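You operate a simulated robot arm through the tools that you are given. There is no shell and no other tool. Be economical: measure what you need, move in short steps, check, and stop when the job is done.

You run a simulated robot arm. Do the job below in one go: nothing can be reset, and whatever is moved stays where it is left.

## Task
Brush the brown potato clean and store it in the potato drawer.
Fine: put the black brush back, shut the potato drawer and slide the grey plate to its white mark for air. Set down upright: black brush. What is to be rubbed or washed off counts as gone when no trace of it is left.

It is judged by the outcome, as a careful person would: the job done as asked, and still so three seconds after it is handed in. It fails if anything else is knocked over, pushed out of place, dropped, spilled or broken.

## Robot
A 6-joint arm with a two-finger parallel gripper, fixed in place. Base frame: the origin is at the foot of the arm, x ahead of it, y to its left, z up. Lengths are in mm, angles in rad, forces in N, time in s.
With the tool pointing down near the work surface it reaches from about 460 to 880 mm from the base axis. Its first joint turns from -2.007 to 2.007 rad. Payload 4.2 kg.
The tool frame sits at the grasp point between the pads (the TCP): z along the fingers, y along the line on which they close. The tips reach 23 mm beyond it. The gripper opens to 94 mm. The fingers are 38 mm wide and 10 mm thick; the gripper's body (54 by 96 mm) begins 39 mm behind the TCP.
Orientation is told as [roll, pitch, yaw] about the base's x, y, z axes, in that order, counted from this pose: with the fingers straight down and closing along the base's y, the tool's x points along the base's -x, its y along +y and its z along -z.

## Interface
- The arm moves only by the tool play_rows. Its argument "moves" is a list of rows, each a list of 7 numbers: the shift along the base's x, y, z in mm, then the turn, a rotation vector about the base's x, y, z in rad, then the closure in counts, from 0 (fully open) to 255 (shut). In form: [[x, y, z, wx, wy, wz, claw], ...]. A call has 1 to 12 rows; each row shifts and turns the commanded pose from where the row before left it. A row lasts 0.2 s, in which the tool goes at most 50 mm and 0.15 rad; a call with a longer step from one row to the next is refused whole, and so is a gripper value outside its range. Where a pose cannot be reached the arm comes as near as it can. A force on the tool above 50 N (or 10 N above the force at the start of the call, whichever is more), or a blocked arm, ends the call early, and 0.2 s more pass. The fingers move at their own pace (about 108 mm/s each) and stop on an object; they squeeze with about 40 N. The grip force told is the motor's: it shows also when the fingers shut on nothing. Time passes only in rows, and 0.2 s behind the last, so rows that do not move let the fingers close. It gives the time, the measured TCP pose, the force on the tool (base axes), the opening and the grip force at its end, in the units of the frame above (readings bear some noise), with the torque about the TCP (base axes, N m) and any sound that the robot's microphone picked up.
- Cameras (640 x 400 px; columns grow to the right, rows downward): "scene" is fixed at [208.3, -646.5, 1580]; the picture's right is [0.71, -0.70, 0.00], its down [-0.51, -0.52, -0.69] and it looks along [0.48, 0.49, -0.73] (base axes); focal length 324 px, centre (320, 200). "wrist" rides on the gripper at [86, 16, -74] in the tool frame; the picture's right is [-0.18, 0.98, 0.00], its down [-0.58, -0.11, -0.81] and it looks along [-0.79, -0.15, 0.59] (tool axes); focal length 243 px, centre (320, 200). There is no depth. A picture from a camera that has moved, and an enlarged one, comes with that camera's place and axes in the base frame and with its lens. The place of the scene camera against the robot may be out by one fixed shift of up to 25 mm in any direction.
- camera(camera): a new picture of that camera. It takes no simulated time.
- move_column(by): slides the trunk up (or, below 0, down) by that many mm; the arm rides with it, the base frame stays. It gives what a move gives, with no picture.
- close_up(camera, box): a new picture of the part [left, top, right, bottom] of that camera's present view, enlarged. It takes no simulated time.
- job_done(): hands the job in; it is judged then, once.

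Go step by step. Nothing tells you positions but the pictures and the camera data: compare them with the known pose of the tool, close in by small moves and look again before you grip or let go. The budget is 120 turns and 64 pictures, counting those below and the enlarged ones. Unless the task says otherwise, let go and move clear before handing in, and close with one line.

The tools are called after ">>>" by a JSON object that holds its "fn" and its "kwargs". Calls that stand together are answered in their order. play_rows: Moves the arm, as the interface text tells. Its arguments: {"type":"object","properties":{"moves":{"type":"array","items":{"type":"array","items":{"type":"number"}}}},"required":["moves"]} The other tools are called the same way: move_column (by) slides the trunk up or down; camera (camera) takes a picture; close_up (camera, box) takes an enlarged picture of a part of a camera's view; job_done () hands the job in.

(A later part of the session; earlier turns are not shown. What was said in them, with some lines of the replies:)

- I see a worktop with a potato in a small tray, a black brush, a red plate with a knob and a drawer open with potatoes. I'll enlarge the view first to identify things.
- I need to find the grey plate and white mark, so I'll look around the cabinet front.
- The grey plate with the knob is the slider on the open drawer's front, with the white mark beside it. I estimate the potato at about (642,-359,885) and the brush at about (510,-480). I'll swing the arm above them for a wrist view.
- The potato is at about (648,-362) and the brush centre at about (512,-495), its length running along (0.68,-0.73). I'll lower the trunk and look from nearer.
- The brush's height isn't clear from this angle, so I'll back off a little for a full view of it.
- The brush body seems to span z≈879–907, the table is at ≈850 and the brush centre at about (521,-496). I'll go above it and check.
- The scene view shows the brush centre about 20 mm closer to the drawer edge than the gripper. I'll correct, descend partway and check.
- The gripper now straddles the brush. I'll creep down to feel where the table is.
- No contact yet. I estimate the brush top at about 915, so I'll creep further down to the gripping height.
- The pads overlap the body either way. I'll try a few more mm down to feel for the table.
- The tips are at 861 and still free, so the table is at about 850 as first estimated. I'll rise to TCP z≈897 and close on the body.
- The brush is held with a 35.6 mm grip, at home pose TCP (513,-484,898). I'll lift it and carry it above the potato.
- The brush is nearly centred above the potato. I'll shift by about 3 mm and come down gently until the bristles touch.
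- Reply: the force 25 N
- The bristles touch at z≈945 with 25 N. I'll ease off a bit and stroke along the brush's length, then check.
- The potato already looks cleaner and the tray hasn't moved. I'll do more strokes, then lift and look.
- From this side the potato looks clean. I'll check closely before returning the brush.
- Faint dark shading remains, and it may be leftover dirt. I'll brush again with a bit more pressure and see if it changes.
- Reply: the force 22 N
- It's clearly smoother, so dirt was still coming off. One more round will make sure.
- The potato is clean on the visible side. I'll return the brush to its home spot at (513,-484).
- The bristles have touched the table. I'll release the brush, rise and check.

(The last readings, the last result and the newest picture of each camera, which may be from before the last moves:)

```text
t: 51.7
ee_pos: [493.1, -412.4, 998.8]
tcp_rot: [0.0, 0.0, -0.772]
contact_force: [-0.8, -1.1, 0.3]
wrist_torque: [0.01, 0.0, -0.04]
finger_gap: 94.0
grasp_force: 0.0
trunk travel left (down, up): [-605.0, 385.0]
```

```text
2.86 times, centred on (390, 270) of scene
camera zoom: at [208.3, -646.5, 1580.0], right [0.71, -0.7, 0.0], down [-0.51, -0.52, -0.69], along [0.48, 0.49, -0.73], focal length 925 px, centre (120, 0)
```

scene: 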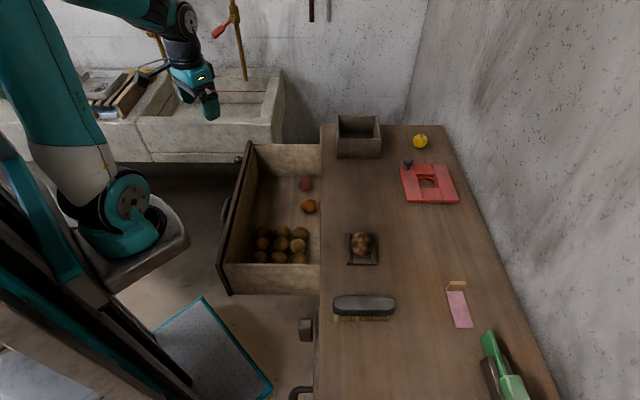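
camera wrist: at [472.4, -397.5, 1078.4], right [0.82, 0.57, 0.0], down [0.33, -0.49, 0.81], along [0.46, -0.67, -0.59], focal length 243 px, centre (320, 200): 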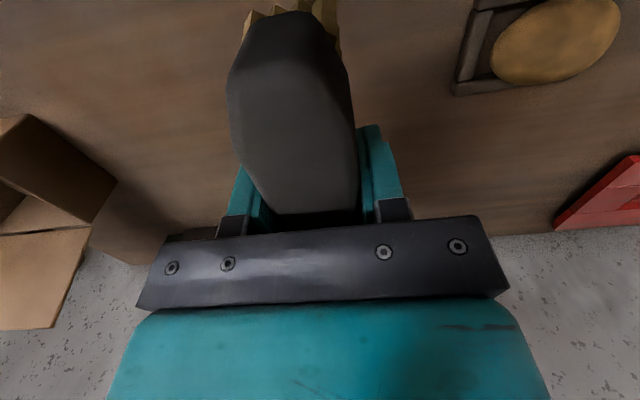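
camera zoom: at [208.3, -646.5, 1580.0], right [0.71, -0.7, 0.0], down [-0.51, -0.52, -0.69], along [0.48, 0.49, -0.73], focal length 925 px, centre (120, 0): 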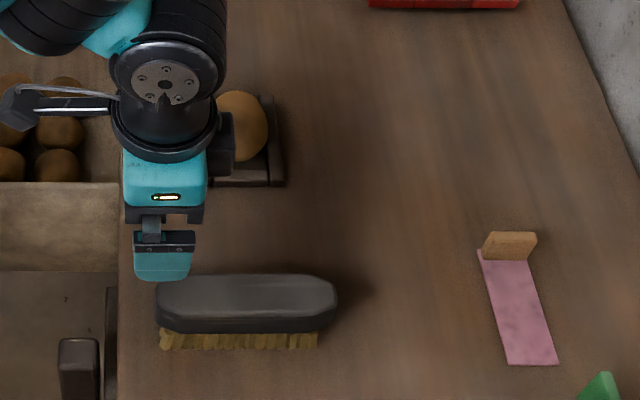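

The brush is back exactly as it was. Next I'll turn the gripper so it closes across the potato's width and hover over it.

>>> {"fn": "play_rows", "kwargs": {"moves": [[13, 4.2, 2, 0, 0, 0.1416, 0], [13, 4.2, 2, 0, 0, 0.1416, 0], [13, 4.2, 0, 0, 0, 0.1416, 0], [13, 4.2, 0, 0, 0, 0.1416, 0], [14, 4.2, 0, 0, 0, 0.1416, 0], [14, 4.2, 0, 0, 0, 0.1416, 0], [15, 4, 0, 0, 0, 0.1416, 0], [15, 4, 0, 0, 0, 0.1416, 0], [15, 4, 0, 0, 0, 0.1416, 0], [15, 4, 0, 0, 0, 0.1416, 0], [15, 4, 0, 0, 0, 0.1416, 0], [0, 0, 0, 0, 0, 0, 0]]}}

>>> {"fn": "camera", "kwargs": {"camera": "wrist"}}

>>> {"fn": "close_up", "kwargs": {"camera": "scene", "box": [310, 190, 430, 280]}}

```text
t: 54.3
ee_pos: [645.5, -369.1, 1005.5]
tcp_rot: [-0.001, 0.001, 0.788]
contact_force: [0.2, -0.3, 0.4]
wrist_torque: [-0.04, 0.03, -0.02]
finger_gap: 93.9
grasp_force: 0.1
trunk travel left (down, up): [-605.0, 385.0]
```

```text
28 pictures are left
camera wrist: at [573.4, -419.4, 1079.2], right [-0.57, 0.82, 0.0], down [0.49, 0.34, 0.81], along [0.66, 0.46, -0.59], focal length 243 px, centre (320, 200)
```

wrist: 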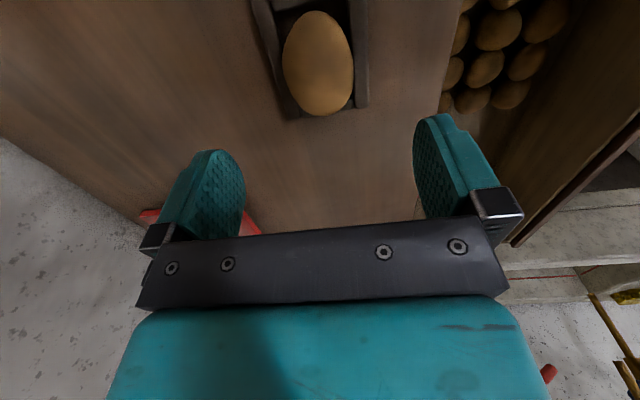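

```text
4.44 times, centred on (370, 235) of scene
camera zoom: at [208.3, -646.5, 1580.0], right [0.71, -0.7, 0.0], down [-0.51, -0.52, -0.69], along [0.48, 0.49, -0.73], focal length 1438 px, centre (98, 44)
```

zoom: 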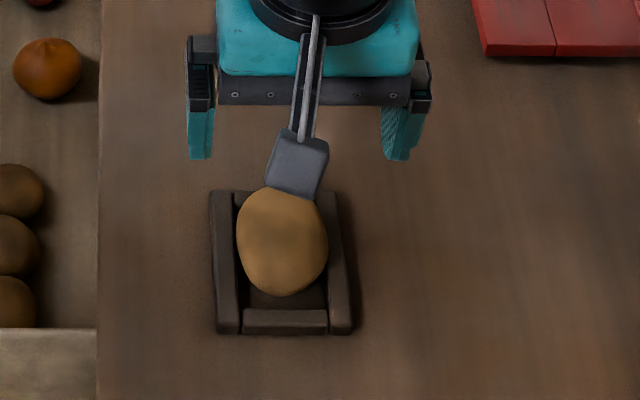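

The potato centre is at about (649,-368). I'll descend around it to TCP z≈893.

>>> {"fn": "play_rows", "kwargs": {"moves": [[4, 1, -30, 0, 0, 0, 0], [0, 0, -30, 0, 0, 0, 0], [0, 0, -25, 0, 0, 0, 0], [0, 0, -15, 0, 0, 0, 0], [0, 0, -8, 0, 0, 0, 0], [0, 0, 0, 0, 0, 0, 0]]}}

>>> {"fn": "close_up", "kwargs": {"camera": "wrist", "box": [120, 0, 520, 250]}}

>>> {"fn": "close_up", "kwargs": {"camera": "scene", "box": [310, 190, 430, 280]}}

```text
t: 55.7
ee_pos: [649.7, -368.1, 897.7]
tcp_rot: [0.0, -0.001, 0.787]
contact_force: [-0.2, 0.7, -0.3]
wrist_torque: [-0.04, 0.01, 0.0]
finger_gap: 94.0
grasp_force: 0.0
trunk travel left (down, up): [-605.0, 385.0]
```

```text
1.60 times, centred on (320, 125) of wrist
camera zoom: at [576.7, -416.7, 971.2], right [-0.57, 0.82, 0.0], down [0.49, 0.33, 0.81], along [0.67, 0.46, -0.59], focal length 388 px, centre (320, 320)
```

zoom: 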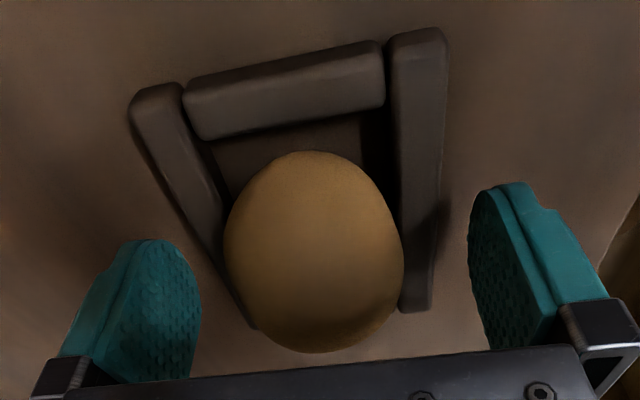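

```text
4.44 times, centred on (370, 235) of scene
camera zoom: at [208.3, -646.5, 1580.0], right [0.71, -0.7, 0.0], down [-0.51, -0.52, -0.69], along [0.48, 0.49, -0.73], focal length 1438 px, centre (98, 44)
```

zoom: 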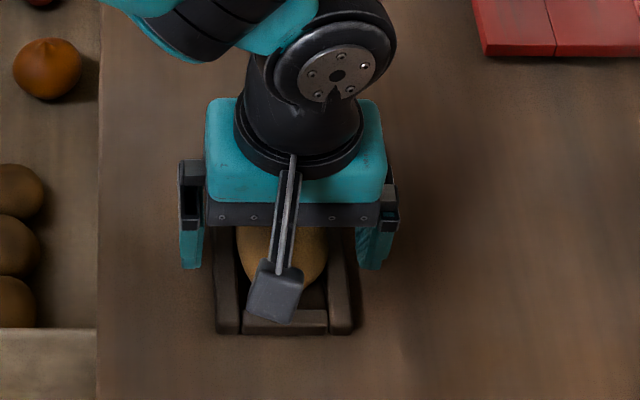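

It's well centred. I'll go down a little more, then close.

>>> {"fn": "play_rows", "kwargs": {"moves": [[0, 0, -4, 0, 0, 0, 0], [0, 0, -4, 0, 0, 0, 0], [0, 0, -2, 0, 0, 0, 0], [0, 0, 0, 0, 0, 0, 80], [0, 0, 0, 0, 0, 0, 140], [0, 0, 0, 0, 0, 0, 255], [0, 0, 0, 0, 0, 0, 255], [0, 0, 0, 0, 0, 0, 255]]}}

>>> {"fn": "close_up", "kwargs": {"camera": "wrist", "box": [120, 0, 520, 250]}}

```text
t: 57.5
ee_pos: [650.7, -368.6, 886.1]
tcp_rot: [-0.003, 0.001, 0.783]
contact_force: [11.8, -9.3, -6.1]
wrist_torque: [-1.31, -1.72, -0.68]
finger_gap: 79.8
grasp_force: 44.8
trunk travel left (down, up): [-605.0, 385.0]
```

```text
1.60 times, centred on (320, 125) of wrist
camera zoom: at [577.6, -417.0, 960.6], right [-0.56, 0.83, 0.0], down [0.49, 0.34, 0.81], along [0.67, 0.45, -0.59], focal length 388 px, centre (320, 320)
```

zoom: 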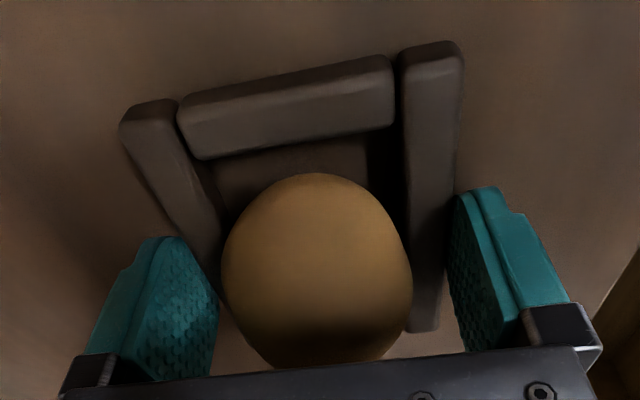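

The fingers met the tray rails (80 mm), so I'm too low. I'll open, rise 9 mm and try again.

>>> {"fn": "play_rows", "kwargs": {"moves": [[0, 0, 0, 0, 0, 0, 120], [0, 0, 0, 0, 0, 0, 0], [0, 0, 5, 0, 0, 0, 0], [0, 0, 4, 0, 0, 0, 0], [0, 0, 0, 0, 0, 0, 80], [0, 0, 0, 0, 0, 0, 110], [0, 0, 0, 0, 0, 0, 140], [0, 0, 0, 0, 0, 0, 140]]}}

>>> {"fn": "close_up", "kwargs": {"camera": "wrist", "box": [120, 0, 520, 250]}}

```text
t: 59.3
ee_pos: [650.8, -368.2, 895.6]
tcp_rot: [-0.002, -0.001, 0.786]
contact_force: [8.6, -5.3, -6.9]
wrist_torque: [-0.58, -1.07, -0.58]
finger_gap: 79.8
grasp_force: 44.8
trunk travel left (down, up): [-605.0, 385.0]
```

```text
1.60 times, centred on (320, 125) of wrist
camera zoom: at [577.4, -417.3, 969.2], right [-0.56, 0.83, 0.0], down [0.49, 0.33, 0.81], along [0.67, 0.46, -0.59], focal length 388 px, centre (320, 320)
```

zoom: 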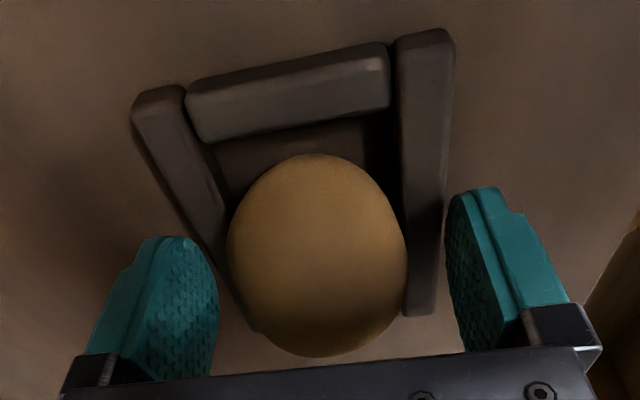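

Still on the rails, so I'll rise another 6 mm and try again.

>>> {"fn": "play_rows", "kwargs": {"moves": [[0, 0, 0, 0, 0, 0, 60], [0, 0, 0, 0, 0, 0, 0], [0, 0, 3, 0, 0, 0, 0], [0, 0, 3, 0, 0, 0, 0], [0, 0, 0, 0, 0, 0, 80], [0, 0, 0, 0, 0, 0, 110], [0, 0, 0, 0, 0, 0, 140], [0, 0, 0, 0, 0, 0, 140]]}}

```text
t: 61.1
ee_pos: [649.9, -367.4, 901.9]
tcp_rot: [0.001, 0.0, 0.787]
contact_force: [0.7, -0.4, 0.9]
wrist_torque: [0.02, 0.03, 0.02]
finger_gap: 50.4
grasp_force: 40.2
trunk travel left (down, up): [-605.0, 385.0]
```

A 50.4 mm gap, so the potato is between the pads. I'll hold firmly and lift slightly.

>>> {"fn": "play_rows", "kwargs": {"moves": [[0, 0, 0, 0, 0, 0, 255], [0, 0, 0, 0, 0, 0, 255], [0, 0, 10, 0, 0, 0, 255], [0, 0, 20, 0, 0, 0, 255], [0, 0, 30, 0, 0, 0, 255], [0, 0, 40, 0, 0, 0, 255], [0, 0, 0, 0, 0, 0, 255]]}}

>>> {"fn": "camera", "kwargs": {"camera": "wrist"}}

>>> {"fn": "camera", "kwargs": {"camera": "scene"}}

```text
t: 62.7
ee_pos: [647.0, -364.3, 1003.2]
tcp_rot: [0.001, 0.001, 0.787]
contact_force: [0.5, -0.1, -0.6]
wrist_torque: [0.03, 0.01, 0.01]
finger_gap: 50.3
grasp_force: 39.7
trunk travel left (down, up): [-605.0, 385.0]
```

```text
22 pictures are left
camera wrist: at [573.9, -413.7, 1077.6], right [-0.57, 0.82, 0.0], down [0.49, 0.33, 0.81], along [0.66, 0.46, -0.59], focal length 243 px, centre (320, 200)
```

wrist: 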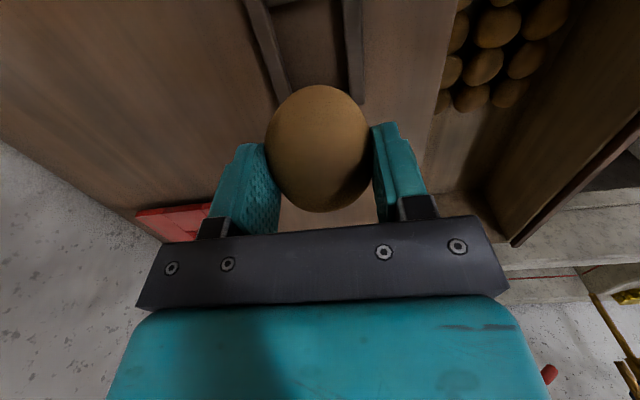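

```text
21 pictures are left
```

scene: 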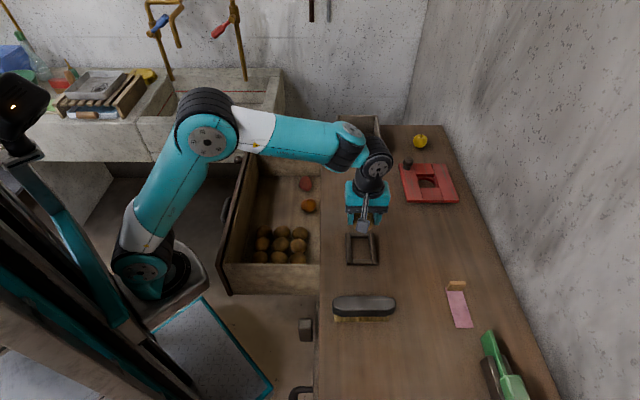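

The potato is held and the tray stayed in place. The drawer floor is at about z 632 and the free spot at about (696,74), so I'll carry the potato there at height.

>>> {"fn": "play_rows", "kwargs": {"moves": [[5, 43.8, 0, 0, 0, 0, 255], [5, 43.8, 0, 0, 0, 0, 255], [5, 43.8, 0, 0, 0, 0, 255], [5, 43.8, 0, 0, 0, 0, 255], [5, 43.8, 0, 0, 0, 0, 255], [5, 43.8, 0, 0, 0, 0, 255], [5, 43.8, 0, 0, 0, 0, 255], [5, 43.8, 0, 0, 0, 0, 255], [5, 43.8, 0, 0, 0, 0, 255], [4, 43.8, 0, 0, 0, 0, 255], [0, 0, 0, 0, 0, 0, 255]]}}

>>> {"fn": "camera", "kwargs": {"camera": "wrist"}}

>>> {"fn": "camera", "kwargs": {"camera": "scene"}}

```text
t: 65.1
ee_pos: [701.1, 71.1, 1002.2]
tcp_rot: [0.0, 0.0, 0.785]
contact_force: [0.4, 0.6, -1.0]
wrist_torque: [-0.01, -0.02, -0.01]
finger_gap: 50.5
grasp_force: 40.0
trunk travel left (down, up): [-605.0, 385.0]
```

```text
20 pictures are left
camera wrist: at [627.9, 21.9, 1076.7], right [-0.57, 0.82, 0.0], down [0.49, 0.33, 0.81], along [0.66, 0.46, -0.59], focal length 243 px, centre (320, 200)
```

wrist: 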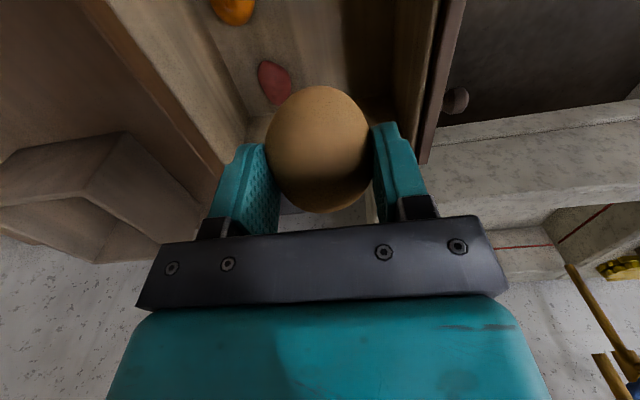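

```text
19 pictures are left
```

scene: 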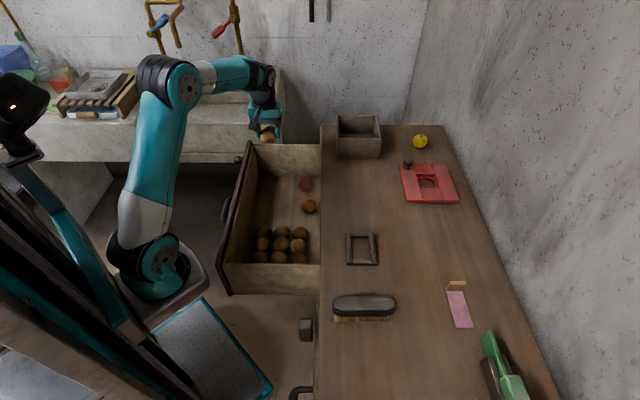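

The gripper is centred over the free area, between the front panel and the counter edge. I'll lower into the drawer in steps.

>>> {"fn": "play_rows", "kwargs": {"moves": [[0, 0, -40, 0, 0, 0, 255], [0, 0, -40, 0, 0, 0, 255], [0, 0, -40, 0, 0, 0, 255], [0, 0, -40, 0, 0, 0, 255], [0, 0, 0, 0, 0, 0, 255]]}}

>>> {"fn": "close_up", "kwargs": {"camera": "scene", "box": [180, 60, 340, 300]}}

```text
t: 66.3
ee_pos: [702.7, 68.3, 841.1]
tcp_rot: [-0.001, 0.001, 0.787]
contact_force: [0.7, -0.6, -0.9]
wrist_torque: [-0.01, 0.0, -0.02]
finger_gap: 50.6
grasp_force: 40.3
trunk travel left (down, up): [-605.0, 385.0]
```

```text
1.67 times, centred on (260, 180) of scene
camera zoom: at [208.3, -646.5, 1580.0], right [0.71, -0.7, 0.0], down [-0.51, -0.52, -0.69], along [0.48, 0.49, -0.73], focal length 539 px, centre (420, 233)
```

zoom: 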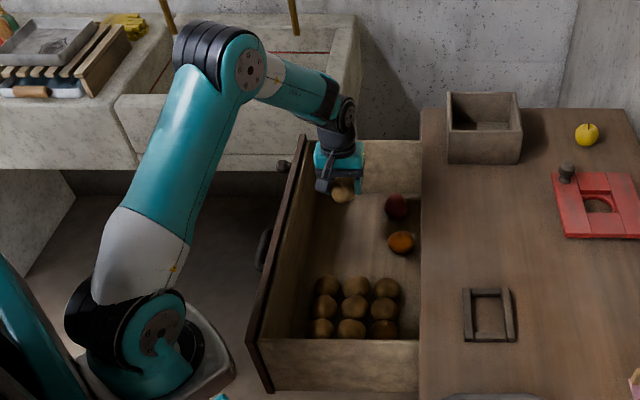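

>>> {"fn": "play_rows", "kwargs": {"moves": [[0, 0, -35, 0, 0, 0, 255], [0, 0, -35, 0, 0, 0, 255], [0, 0, -30, 0, 0, 0, 255], [0, 0, -20, 0, 0, 0, 255], [0, 0, 0, 0, 0, 0, 255]]}}

>>> {"fn": "close_up", "kwargs": {"camera": "scene", "box": [200, 110, 340, 300]}}

```text
t: 67.5
ee_pos: [696.8, 68.4, 721.8]
tcp_rot: [0.0, 0.0, 0.788]
contact_force: [0.0, 0.4, -1.2]
wrist_torque: [0.01, 0.0, -0.01]
finger_gap: 50.6
grasp_force: 39.9
trunk travel left (down, up): [-605.0, 385.0]
```

```text
2.11 times, centred on (270, 205) of scene
camera zoom: at [208.3, -646.5, 1580.0], right [0.71, -0.7, 0.0], down [-0.51, -0.52, -0.69], along [0.48, 0.49, -0.73], focal length 681 px, centre (425, 190)
```

zoom: 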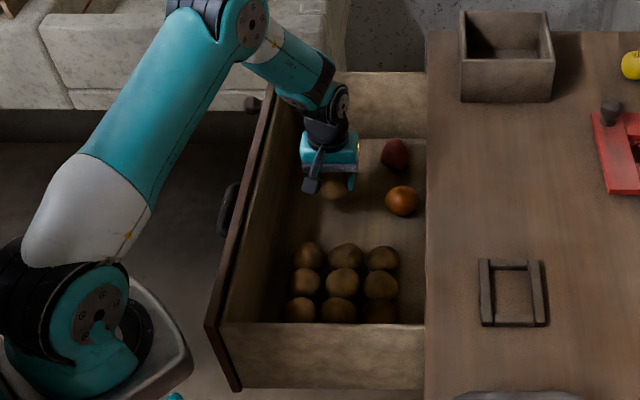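

>>> {"fn": "play_rows", "kwargs": {"moves": [[0, 0, -10, 0, 0, 0, 255], [0, 0, -8, 0, 0, 0, 255], [0, 0, -4, 0, 0, 0, 255], [0, 0, -4, 0, 0, 0, 255], [0, 0, 0, 0, 0, 0, 255]]}}

>>> {"fn": "play_rows", "kwargs": {"moves": [[0, 0, -3, 0, 0, 0, 255], [0, 0, -3, 0, 0, 0, 255], [0, 0, -3, 0, 0, 0, 255], [0, 0, 0, 0, 0, 0, 255]]}}

```text
t: 68.7
ee_pos: [700.4, 69.6, 695.3]
tcp_rot: [0.0, -0.001, 0.786]
contact_force: [-0.4, -0.5, -0.7]
wrist_torque: [0.03, -0.02, -0.03]
finger_gap: 50.4
grasp_force: 39.8
trunk travel left (down, up): [-605.0, 385.0]
```

```text
t: 69.7
ee_pos: [698.6, 70.7, 687.8]
tcp_rot: [-0.001, 0.0, 0.787]
contact_force: [0.5, 0.1, -0.7]
wrist_torque: [0.02, -0.01, 0.01]
finger_gap: 50.7
grasp_force: 39.9
trunk travel left (down, up): [-605.0, 385.0]
```

>>> {"fn": "play_rows", "kwargs": {"moves": [[0, 0, -3, 0, 0, 0, 255], [0, 0, -3, 0, 0, 0, 255], [0, 0, 0, 0, 0, 0, 255]]}}

>>> {"fn": "play_rows", "kwargs": {"moves": [[0, 0, -3, 0, 0, 0, 255], [0, 0, -3, 0, 0, 0, 255], [0, 0, 0, 0, 0, 0, 255]]}}

>>> {"fn": "play_rows", "kwargs": {"moves": [[0, 0, -3, 0, 0, 0, 255], [0, 0, -3, 0, 0, 0, 255], [0, 0, 0, 0, 0, 0, 255]]}}

```text
t: 70.5
ee_pos: [700.4, 69.2, 683.8]
tcp_rot: [-0.001, -0.004, 0.784]
contact_force: [-7.1, -6.1, 35.6]
wrist_torque: [-0.3, 0.44, 0.0]
finger_gap: 50.7
grasp_force: 39.9
trunk travel left (down, up): [-605.0, 385.0]
```

```text
t: 71.3
ee_pos: [699.3, 71.1, 677.1]
tcp_rot: [-0.003, -0.006, 0.786]
contact_force: [1.4, -0.3, 39.2]
wrist_torque: [0.02, -0.09, -0.04]
finger_gap: 50.6
grasp_force: 39.5
trunk travel left (down, up): [-605.0, 385.0]
```

```text
t: 72.1
ee_pos: [698.7, 71.2, 670.7]
tcp_rot: [-0.003, -0.004, 0.788]
contact_force: [1.4, 1.8, 39.2]
wrist_torque: [0.03, 0.02, 0.02]
finger_gap: 50.5
grasp_force: 40.4
trunk travel left (down, up): [-605.0, 385.0]
```

The potato is on the drawer floor, having slid up a little in the grip. I'll ease the pressure, open and rise.

>>> {"fn": "play_rows", "kwargs": {"moves": [[0, 0, 2, 0, 0, 0, 255], [0, 0, 0, 0, 0, 0, 110], [0, 0, 0, 0, 0, 0, 80], [0, 0, 0, 0, 0, 0, 0], [0, 0, 0, 0, 0, 0, 0], [0, 0, 25, 0, 0, 0, 0], [0, 0, 40, 0, 0, 0, 0], [0, 0, 40, 0, 0, 0, 0], [0, 0, 40, 0, 0, 0, 0], [0, 0, 40, 0, 0, 0, 0], [0, 0, 40, 0, 0, 0, 0], [0, 0, 40, 0, 0, 0, 0]]}}

>>> {"fn": "play_rows", "kwargs": {"moves": [[-10, 0, 40, 0, 0, -0.1, 0], [-30, 0, 30, 0, 0, -0.14, 0], [-30, 20, 0, 0, 0, -0.14, 0], [-30, 25, 0, 0, 0, -0.14, 0], [-30, 25, 0, 0, 0, -0.14, 0], [-30, 25, 0, 0, 0, -0.14, 0], [-30, 25, 0, 0, 0, -0.14, 0], [0, 0, 0, 0, 0, -0.14, 0], [0, 0, 0, 0, 0, -0.14, 0], [0, 0, 0, 0, 0, -0.14, 0], [0, 0, 0, 0, 0, -0.14, 0], [0, 0, 0, 0, 0, -0.1, 0]]}}

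>>> {"fn": "camera", "kwargs": {"camera": "wrist"}}

>>> {"fn": "close_up", "kwargs": {"camera": "scene", "box": [200, 110, 340, 300]}}

```text
t: 74.7
ee_pos: [700.6, 73.7, 931.6]
tcp_rot: [-0.001, -0.001, 0.786]
contact_force: [0.0, -0.2, -0.5]
wrist_torque: [0.0, 0.02, 0.03]
finger_gap: 93.9
grasp_force: 0.0
trunk travel left (down, up): [-605.0, 385.0]
```

```text
t: 77.3
ee_pos: [508.1, 190.4, 1005.1]
tcp_rot: [0.0, 0.0, -0.816]
contact_force: [0.4, 0.2, 0.5]
wrist_torque: [-0.03, 0.01, -0.02]
finger_gap: 94.0
grasp_force: 0.0
trunk travel left (down, up): [-605.0, 385.0]
```

```text
16 pictures are left
camera wrist: at [460.7, 264.8, 1080.1], right [0.84, 0.54, 0.0], down [0.32, -0.5, 0.81], along [0.44, -0.68, -0.59], focal length 243 px, centre (320, 200)
```

wrist: 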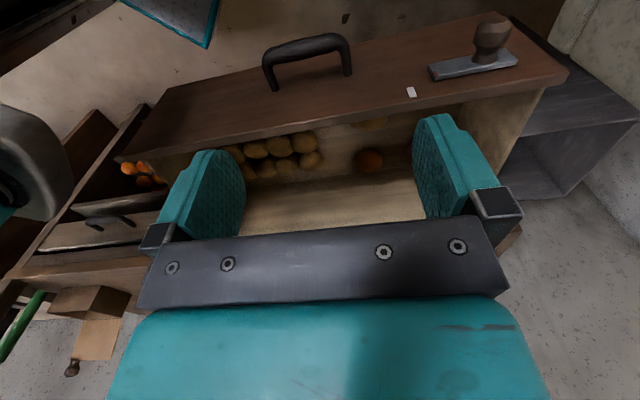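

```text
2.11 times, centred on (270, 205) of scene
camera zoom: at [208.3, -646.5, 1580.0], right [0.71, -0.7, 0.0], down [-0.51, -0.52, -0.69], along [0.48, 0.49, -0.73], focal length 681 px, centre (425, 190)
```

zoom: 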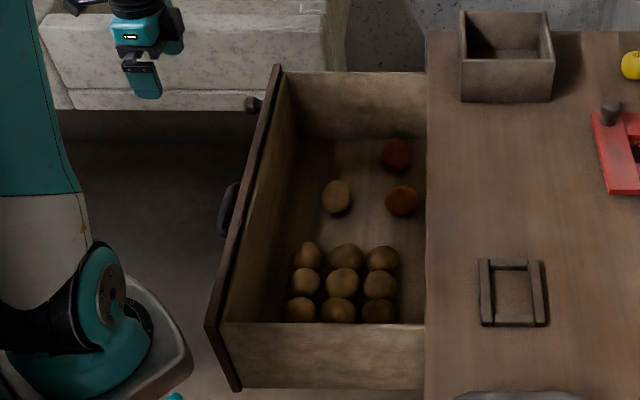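

The potato is stored. The drawer front is now visible with its handle, the grey plate with knob and the white mark. I'll zoom in on the slider.

>>> {"fn": "close_up", "kwargs": {"camera": "wrist", "box": [380, 0, 580, 120]}}

```text
3.20 times, centred on (480, 60) of wrist
camera zoom: at [460.7, 264.8, 1080.1], right [0.84, 0.54, 0.0], down [0.32, -0.5, 0.81], along [0.44, -0.68, -0.59], focal length 776 px, centre (-192, 648)
```

zoom: 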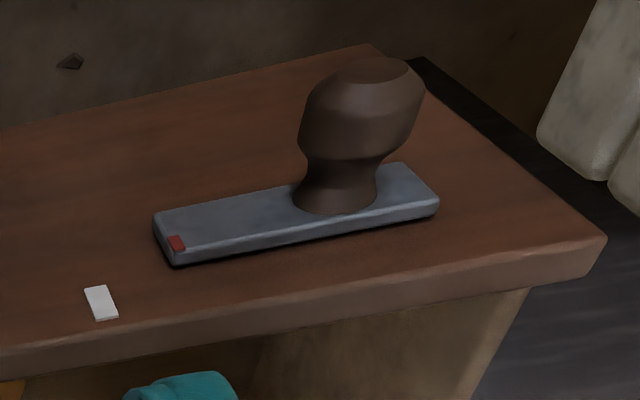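

The plate's red tick must line up with the white mark, about 31 mm to the left (toward the robot). First I'll shut the drawer: fingers closed and tilted tips-forward, pushing the front panel above the handle.

>>> {"fn": "play_rows", "kwargs": {"moves": [[-12, -12, 0, -0.07, -0.07, 0, 255], [-11, -11, 0, -0.07, -0.07, 0, 255], [0, 0, 0, -0.07, -0.07, 0, 255], [0, 0, -40, 0, 0, 0, 255], [0, 0, -40, 0, 0, 0, 255], [0, 0, -40, 0, 0, 0, 255], [0, 0, -40, 0, 0, 0, 255], [0, 0, -40, 0, 0, 0, 255], [0, 0, -12, 0, 0, 0, 255], [0, 0, 0, 0, 0, 0, 255]]}}

>>> {"fn": "camera", "kwargs": {"camera": "wrist"}}

>>> {"fn": "close_up", "kwargs": {"camera": "scene", "box": [140, 110, 340, 300]}}

```text
t: 79.5
ee_pos: [484.1, 166.7, 794.0]
tcp_rot: [0.01, -0.296, -0.813]
contact_force: [0.1, -0.5, 0.0]
wrist_torque: [-0.02, 0.02, 0.01]
finger_gap: 0.0
grasp_force: 40.1
trunk travel left (down, up): [-605.0, 385.0]
```

```text
13 pictures are left
camera wrist: at [424.8, 254.0, 840.1], right [0.83, 0.55, 0.06], down [0.14, -0.31, 0.94], along [0.53, -0.78, -0.34], focal length 243 px, centre (320, 200)
```

wrist: 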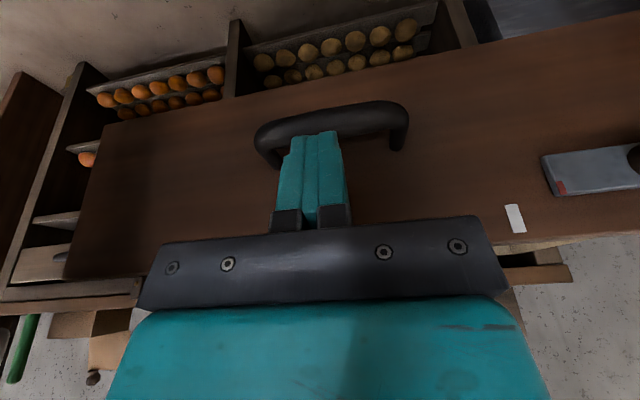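

```text
2.11 times, centred on (240, 205) of scene
camera zoom: at [208.3, -646.5, 1580.0], right [0.71, -0.7, 0.0], down [-0.51, -0.52, -0.69], along [0.48, 0.49, -0.73], focal length 681 px, centre (488, 190)
```

zoom: 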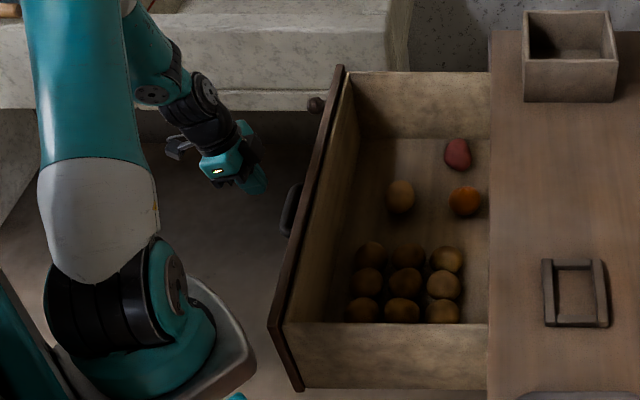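

The tips are clear above the handle. I'll approach and push the drawer at a moderate pace.

>>> {"fn": "play_rows", "kwargs": {"moves": [[14, -14, 0, 0, 0, 0, 255], [14, -14, 0, 0, 0, 0, 255], [12, -12, 0, 0, 0, 0, 255], [5, -5, 0, 0, 0, 0, 255], [5, -5, 0, 0, 0, 0, 255], [5, -5, 0, 0, 0, 0, 255], [7, -7, 0, 0, 0, 0, 255], [8, -8, 0, 0, 0, 0, 255], [9, -9, 0, 0, 0, 0, 255], [10, -10, 0, 0, 0, 0, 255], [10, -10, 0, 0, 0, 0, 255], [10, -10, 0, 0, 0, 0, 255]]}}

```text
t: 82.1
ee_pos: [595.5, 59.8, 793.3]
tcp_rot: [0.009, -0.297, -0.817]
contact_force: [0.2, -0.2, -0.1]
wrist_torque: [0.05, 0.0, 0.02]
finger_gap: 0.2
grasp_force: 40.1
trunk travel left (down, up): [-605.0, 385.0]
```

>>> {"fn": "camera", "kwargs": {"camera": "scene"}}

```text
11 pictures are left
```

scene: 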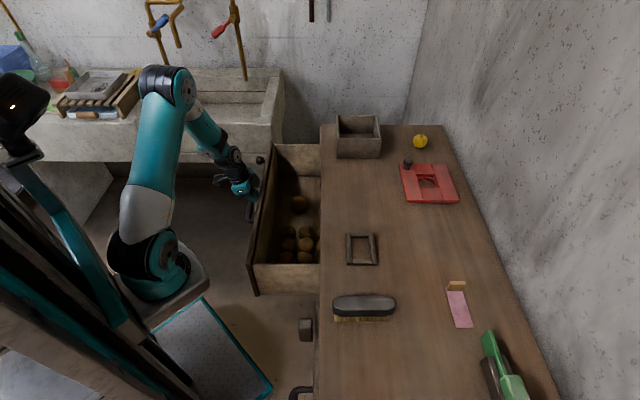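

The drawer is sliding in smoothly, so I'll continue.

>>> {"fn": "play_rows", "kwargs": {"moves": [[9, -9, 0, 0, 0, 0, 255], [10, -10, 0, 0, 0, 0, 255], [10, -10, 0, 0, 0, 0, 255], [10, -10, 0, 0, 0, 0, 255], [10, -10, 0, 0, 0, 0, 255], [10, -10, 0, 0, 0, 0, 255], [10, -10, 0, 0, 0, 0, 255], [10, -10, 0, 0, 0, 0, 255], [10, -10, 0, 0, 0, 0, 255], [10, -10, 0, 0, 0, 0, 255], [10, -10, 0, 0, 0, 0, 255], [8, -8, 0, 0, 0, 0, 255]]}}

>>> {"fn": "play_rows", "kwargs": {"moves": [[5, -5, 0, 0, 0, 0, 255], [5, -5, 0, 0, 0, 0, 255], [4, -4, 0, 0, 0, 0, 255], [4, -4, 0, 0, 0, 0, 255], [4, -4, 0, 0, 0, 0, 255], [4, -4, 0, 0, 0, 0, 255], [0, 0, 0, 0, 0, 0, 255]]}}

```text
t: 84.7
ee_pos: [712.4, -56.2, 795.2]
tcp_rot: [0.009, -0.297, -0.816]
contact_force: [-0.2, 0.0, -0.1]
wrist_torque: [0.0, -0.01, -0.02]
finger_gap: 0.2
grasp_force: 40.4
trunk travel left (down, up): [-605.0, 385.0]
```

```text
t: 86.2
ee_pos: [732.8, -79.4, 793.8]
tcp_rot: [0.003, -0.281, -0.8]
contact_force: [-12.1, 12.5, 7.4]
wrist_torque: [0.1, 0.05, 0.06]
finger_gap: 0.4
grasp_force: 39.7
trunk travel left (down, up): [-605.0, 385.0]
stopped in row 7: the force on the tool passed its limit at 55 N (the readings are from after the stop); the commanded pose is now the measured one
```

The arm stopped against resistance at v≈574, as expected for a shut drawer. I'll check.

>>> {"fn": "play_rows", "kwargs": {"moves": [[-10, 10, 0, 0, 0, 0, 255], [-25, 25, 0, 0, 0, 0, 255], [-30, 30, 0, 0, 0, 0, 255], [-30, 30, 0, 0, 0, 0, 255], [-30, 30, 0, 0, 0, 0, 255], [0, 0, 0, 0, 0, 0, 255]]}}

>>> {"fn": "close_up", "kwargs": {"camera": "scene", "box": [220, 110, 400, 350]}}

>>> {"fn": "camera", "kwargs": {"camera": "wrist"}}

```text
t: 87.5
ee_pos: [605.3, 45.0, 790.4]
tcp_rot: [0.002, -0.283, -0.807]
contact_force: [0.3, 1.4, 0.4]
wrist_torque: [0.0, -0.02, -0.02]
finger_gap: 0.1
grasp_force: 40.0
trunk travel left (down, up): [-605.0, 385.0]
```

```text
1.67 times, centred on (310, 230) of scene
camera zoom: at [208.3, -646.5, 1580.0], right [0.71, -0.7, 0.0], down [-0.51, -0.52, -0.69], along [0.48, 0.49, -0.73], focal length 539 px, centre (337, 150)
```

zoom: 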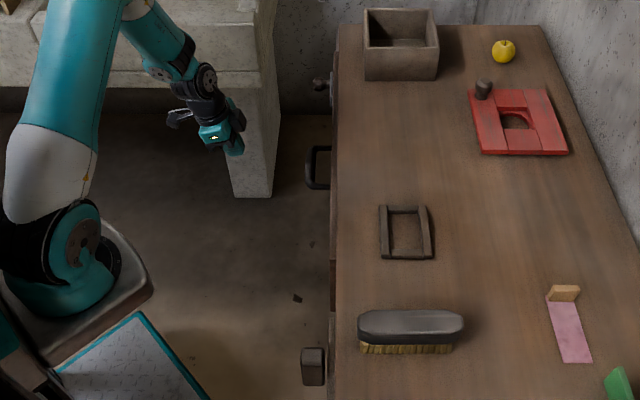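

```text
9 pictures are left
camera wrist: at [544.5, 130.1, 838.3], right [0.83, 0.55, 0.05], down [0.15, -0.32, 0.94], along [0.53, -0.77, -0.35], focal length 243 px, centre (320, 200)
```

wrist: 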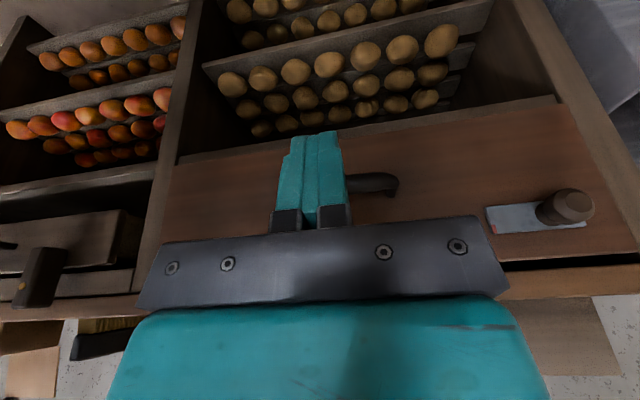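

The drawer is shut. I'll approach the slider knob (about u 676, z 772) from the front at a 45° tilt with open fingers, to grip it and slide it 31 mm.

>>> {"fn": "play_rows", "kwargs": {"moves": [[0, 0, 35, -0.07, -0.07, 0, 0], [25, 9.5, 4, -0.07, -0.07, 0, 0], [30, 11, 0, -0.07, -0.07, 0, 0], [30, 11, 0, -0.07, -0.07, 0, 0], [30, 11, 0, -0.07, -0.07, 0, 0], [30, 11, 0, 0, 0, 0, 0], [30, 11, 0, 0, 0, 0, 0], [30, 11, 0, 0, 0, 0, 0], [19, 7.5, 0, 0, 0, 0, 0], [0, 0, 0, 0, 0, 0, 0]]}}

>>> {"fn": "camera", "kwargs": {"camera": "wrist"}}

```text
t: 89.8
ee_pos: [836.1, 126.3, 829.6]
tcp_rot: [0.013, -0.777, -0.814]
contact_force: [-0.1, -0.2, 0.2]
wrist_torque: [-0.04, -0.01, 0.03]
finger_gap: 94.0
grasp_force: 0.0
trunk travel left (down, up): [-605.0, 385.0]
```

```text
8 pictures are left
camera wrist: at [768.5, 219.5, 822.2], right [0.8, 0.59, 0.14], down [-0.19, 0.03, 0.98], along [0.57, -0.81, 0.13], focal length 243 px, centre (320, 200)
```

wrist: 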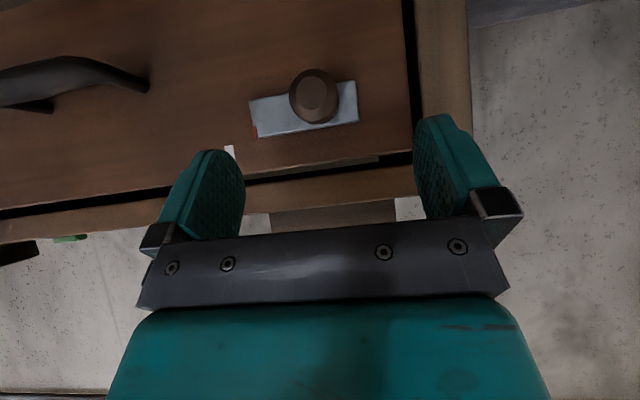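

The knob sits between the finger lines, centred at about (872,80,775). I'll advance along the tool axis.

>>> {"fn": "play_rows", "kwargs": {"moves": [[8, -10, -14, 0, 0, 0, 0], [8, -10, -14, 0, 0, 0, 0], [8, -10, -14, 0, 0, 0, 0], [7, -10, -12, 0, 0, 0, 0], [0, 0, 0, 0, 0, 0, 0]]}}

>>> {"fn": "camera", "kwargs": {"camera": "wrist"}}

```text
t: 91.0
ee_pos: [865.5, 87.5, 779.1]
tcp_rot: [0.015, -0.777, -0.813]
contact_force: [0.0, 0.0, -0.3]
wrist_torque: [0.01, -0.03, 0.0]
finger_gap: 94.1
grasp_force: 0.2
trunk travel left (down, up): [-605.0, 385.0]
```

```text
7 pictures are left
camera wrist: at [797.7, 180.1, 770.7], right [0.8, 0.59, 0.14], down [-0.19, 0.03, 0.98], along [0.57, -0.81, 0.13], focal length 243 px, centre (320, 200)
```

wrist: 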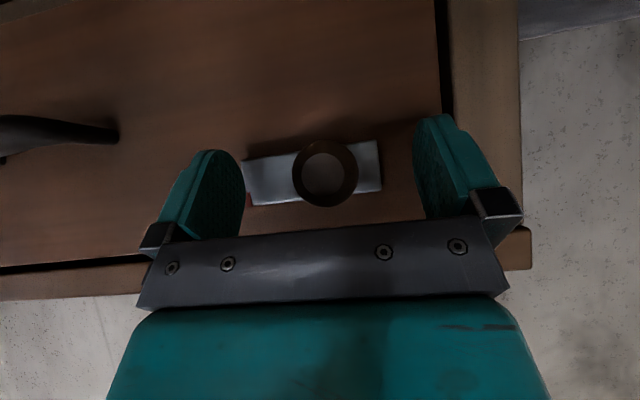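

The knob is between the pads. I'll close on it.

>>> {"fn": "play_rows", "kwargs": {"moves": [[0, 0, -2, 0, 0, 0, 80], [0, 0, 0, 0, 0, 0, 120], [0, 0, 0, 0, 0, 0, 160], [0, 0, 0, 0, 0, 0, 255], [0, 0, 0, 0, 0, 0, 255]]}}

```text
t: 92.2
ee_pos: [864.9, 87.4, 777.8]
tcp_rot: [0.016, -0.777, -0.813]
contact_force: [0.1, -0.7, 0.4]
wrist_torque: [-0.04, -0.06, 1.02]
finger_gap: 33.0
grasp_force: 44.8
trunk travel left (down, up): [-605.0, 385.0]
```

Gripped at 33 mm. I'll slide about 25 mm toward the mark, then compare.

>>> {"fn": "play_rows", "kwargs": {"moves": [[-3.5, -3.5, 0, 0, 0, 0, 255], [-3.5, -3.5, 0, 0, 0, 0, 255], [-3.5, -3.5, 0, 0, 0, 0, 255], [-3.5, -3.5, 0, 0, 0, 0, 255], [-3.5, -3.5, 0, 0, 0, 0, 255], [0, 0, 0, 0, 0, 0, 255]]}}

>>> {"fn": "close_up", "kwargs": {"camera": "wrist", "box": [160, 90, 460, 260]}}

```text
t: 93.5
ee_pos: [846.0, 70.9, 776.4]
tcp_rot: [0.015, -0.779, -0.813]
contact_force: [0.1, -0.2, 0.5]
wrist_torque: [-0.15, -0.18, 0.98]
finger_gap: 33.4
grasp_force: 45.1
trunk travel left (down, up): [-605.0, 385.0]
```

```text
2.13 times, centred on (310, 175) of wrist
camera zoom: at [778.4, 163.8, 769.0], right [0.8, 0.59, 0.14], down [-0.19, 0.03, 0.98], along [0.57, -0.81, 0.13], focal length 518 px, centre (341, 253)
```

zoom: 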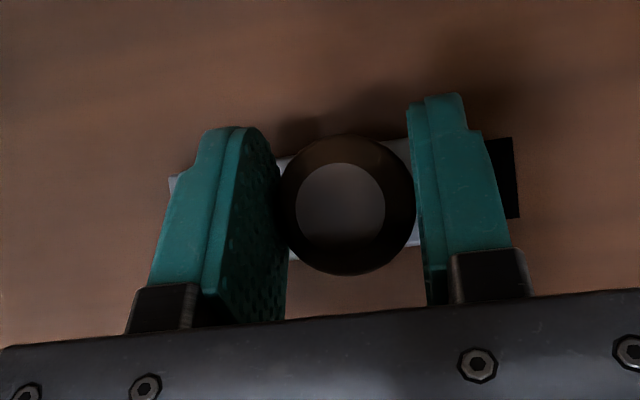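

About 25–28 mm is done. I'll slide 2 mm more, release, back off and compare the tick with the mark.

>>> {"fn": "play_rows", "kwargs": {"moves": [[-1.5, -1.5, 0, 0, 0, 0, 255], [0, 0, 0, 0, 0, 0, 255], [0, 0, 0, 0, 0, 0, 120], [0, 0, 0, 0, 0, 0, 0], [0, 0, 0, 0, 0, 0, 0], [-8, 10, 14, 0, 0, 0, 0], [-8, 10, 14, 0, 0, 0, 0], [-8, 10, 14, 0, 0, 0, 0], [-7, 10, 12, 0, 0, 0, 0], [-20, -20, 10, 0, 0, 0, 0], [0, 0, 0, 0, 0, 0, 0]]}}

>>> {"fn": "close_up", "kwargs": {"camera": "wrist", "box": [200, 30, 460, 190]}}

```text
t: 96.0
ee_pos: [795.7, 87.0, 840.6]
tcp_rot: [0.016, -0.778, -0.815]
contact_force: [0.3, 0.2, -0.2]
wrist_torque: [-0.03, 0.01, 0.01]
finger_gap: 93.9
grasp_force: 0.1
trunk travel left (down, up): [-605.0, 385.0]
```

```text
2.46 times, centred on (330, 110) of wrist
camera zoom: at [727.5, 181.3, 833.2], right [0.8, 0.59, 0.14], down [-0.19, 0.03, 0.98], along [0.57, -0.81, 0.13], focal length 597 px, centre (295, 422)
```

zoom: 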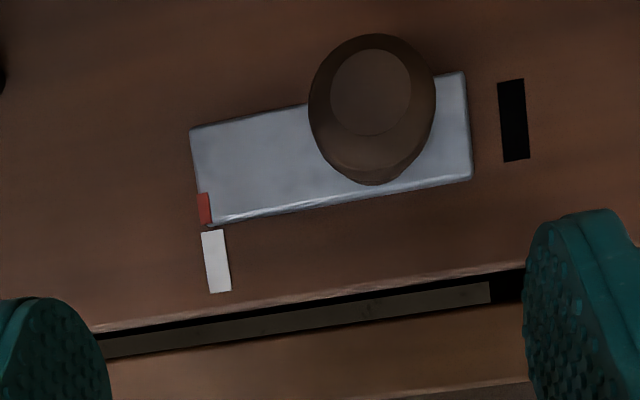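

The red tick lines up with the white mark to within about 1 mm and the vent is open. I'll move clear and take a last look at everything.

>>> {"fn": "play_rows", "kwargs": {"moves": [[-25, 25, 10, 0, 0, 0, 0], [-25, 25, 20, 0.07, 0.07, 0, 0], [-25, 25, 30, 0.07, 0.07, 0, 0], [-25, 25, 30, 0.07, 0.07, 0, 0], [-25, 25, 30, 0.07, 0.07, 0, 0], [0, 0, 30, 0, 0, 0, 0], [0, 0, 0, 0, 0, 0, 0]]}}

>>> {"fn": "close_up", "kwargs": {"camera": "scene", "box": [220, 110, 540, 400]}}

>>> {"fn": "camera", "kwargs": {"camera": "wrist"}}

```text
t: 97.5
ee_pos: [668.0, 213.9, 993.2]
tcp_rot: [0.004, -0.382, -0.809]
contact_force: [-0.8, 0.6, 0.0]
wrist_torque: [0.01, -0.01, -0.01]
finger_gap: 94.0
grasp_force: 0.0
trunk travel left (down, up): [-605.0, 385.0]
```

```text
1.38 times, centred on (380, 255) of scene
camera zoom: at [208.3, -646.5, 1580.0], right [0.71, -0.7, 0.0], down [-0.51, -0.52, -0.69], along [0.48, 0.49, -0.73], focal length 446 px, centre (237, 124)
```

zoom: 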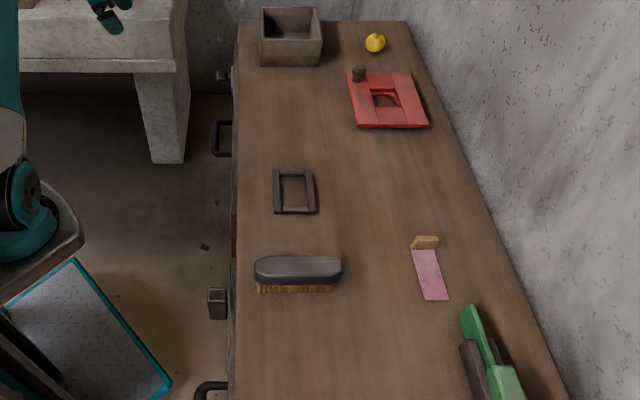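

```text
3 pictures are left
camera wrist: at [604.9, 303.3, 1029.3], right [0.83, 0.56, 0.07], down [0.08, -0.25, 0.96], along [0.55, -0.79, -0.25], focal length 243 px, centre (320, 200)
```

wrist: 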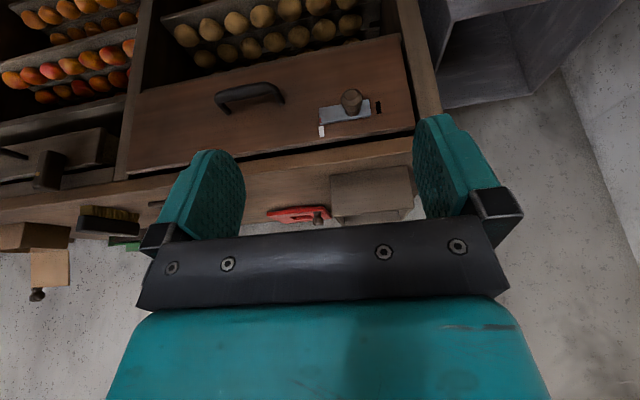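

Everything is in place: the drawer is shut, the slider is on its mark, the brush is upright at home and the arm is clear. I'm handing it in.

>>> {"fn": "job_done", "kwargs": {}}

```text
The job is handed in.
```

The potato is brushed and stored in the potato drawer, which is shut. The black brush stands upright back in its place, and the grey plate is within about 1 mm of its white mark; I saw no dirt left on the potato, but I did not look at its underside.
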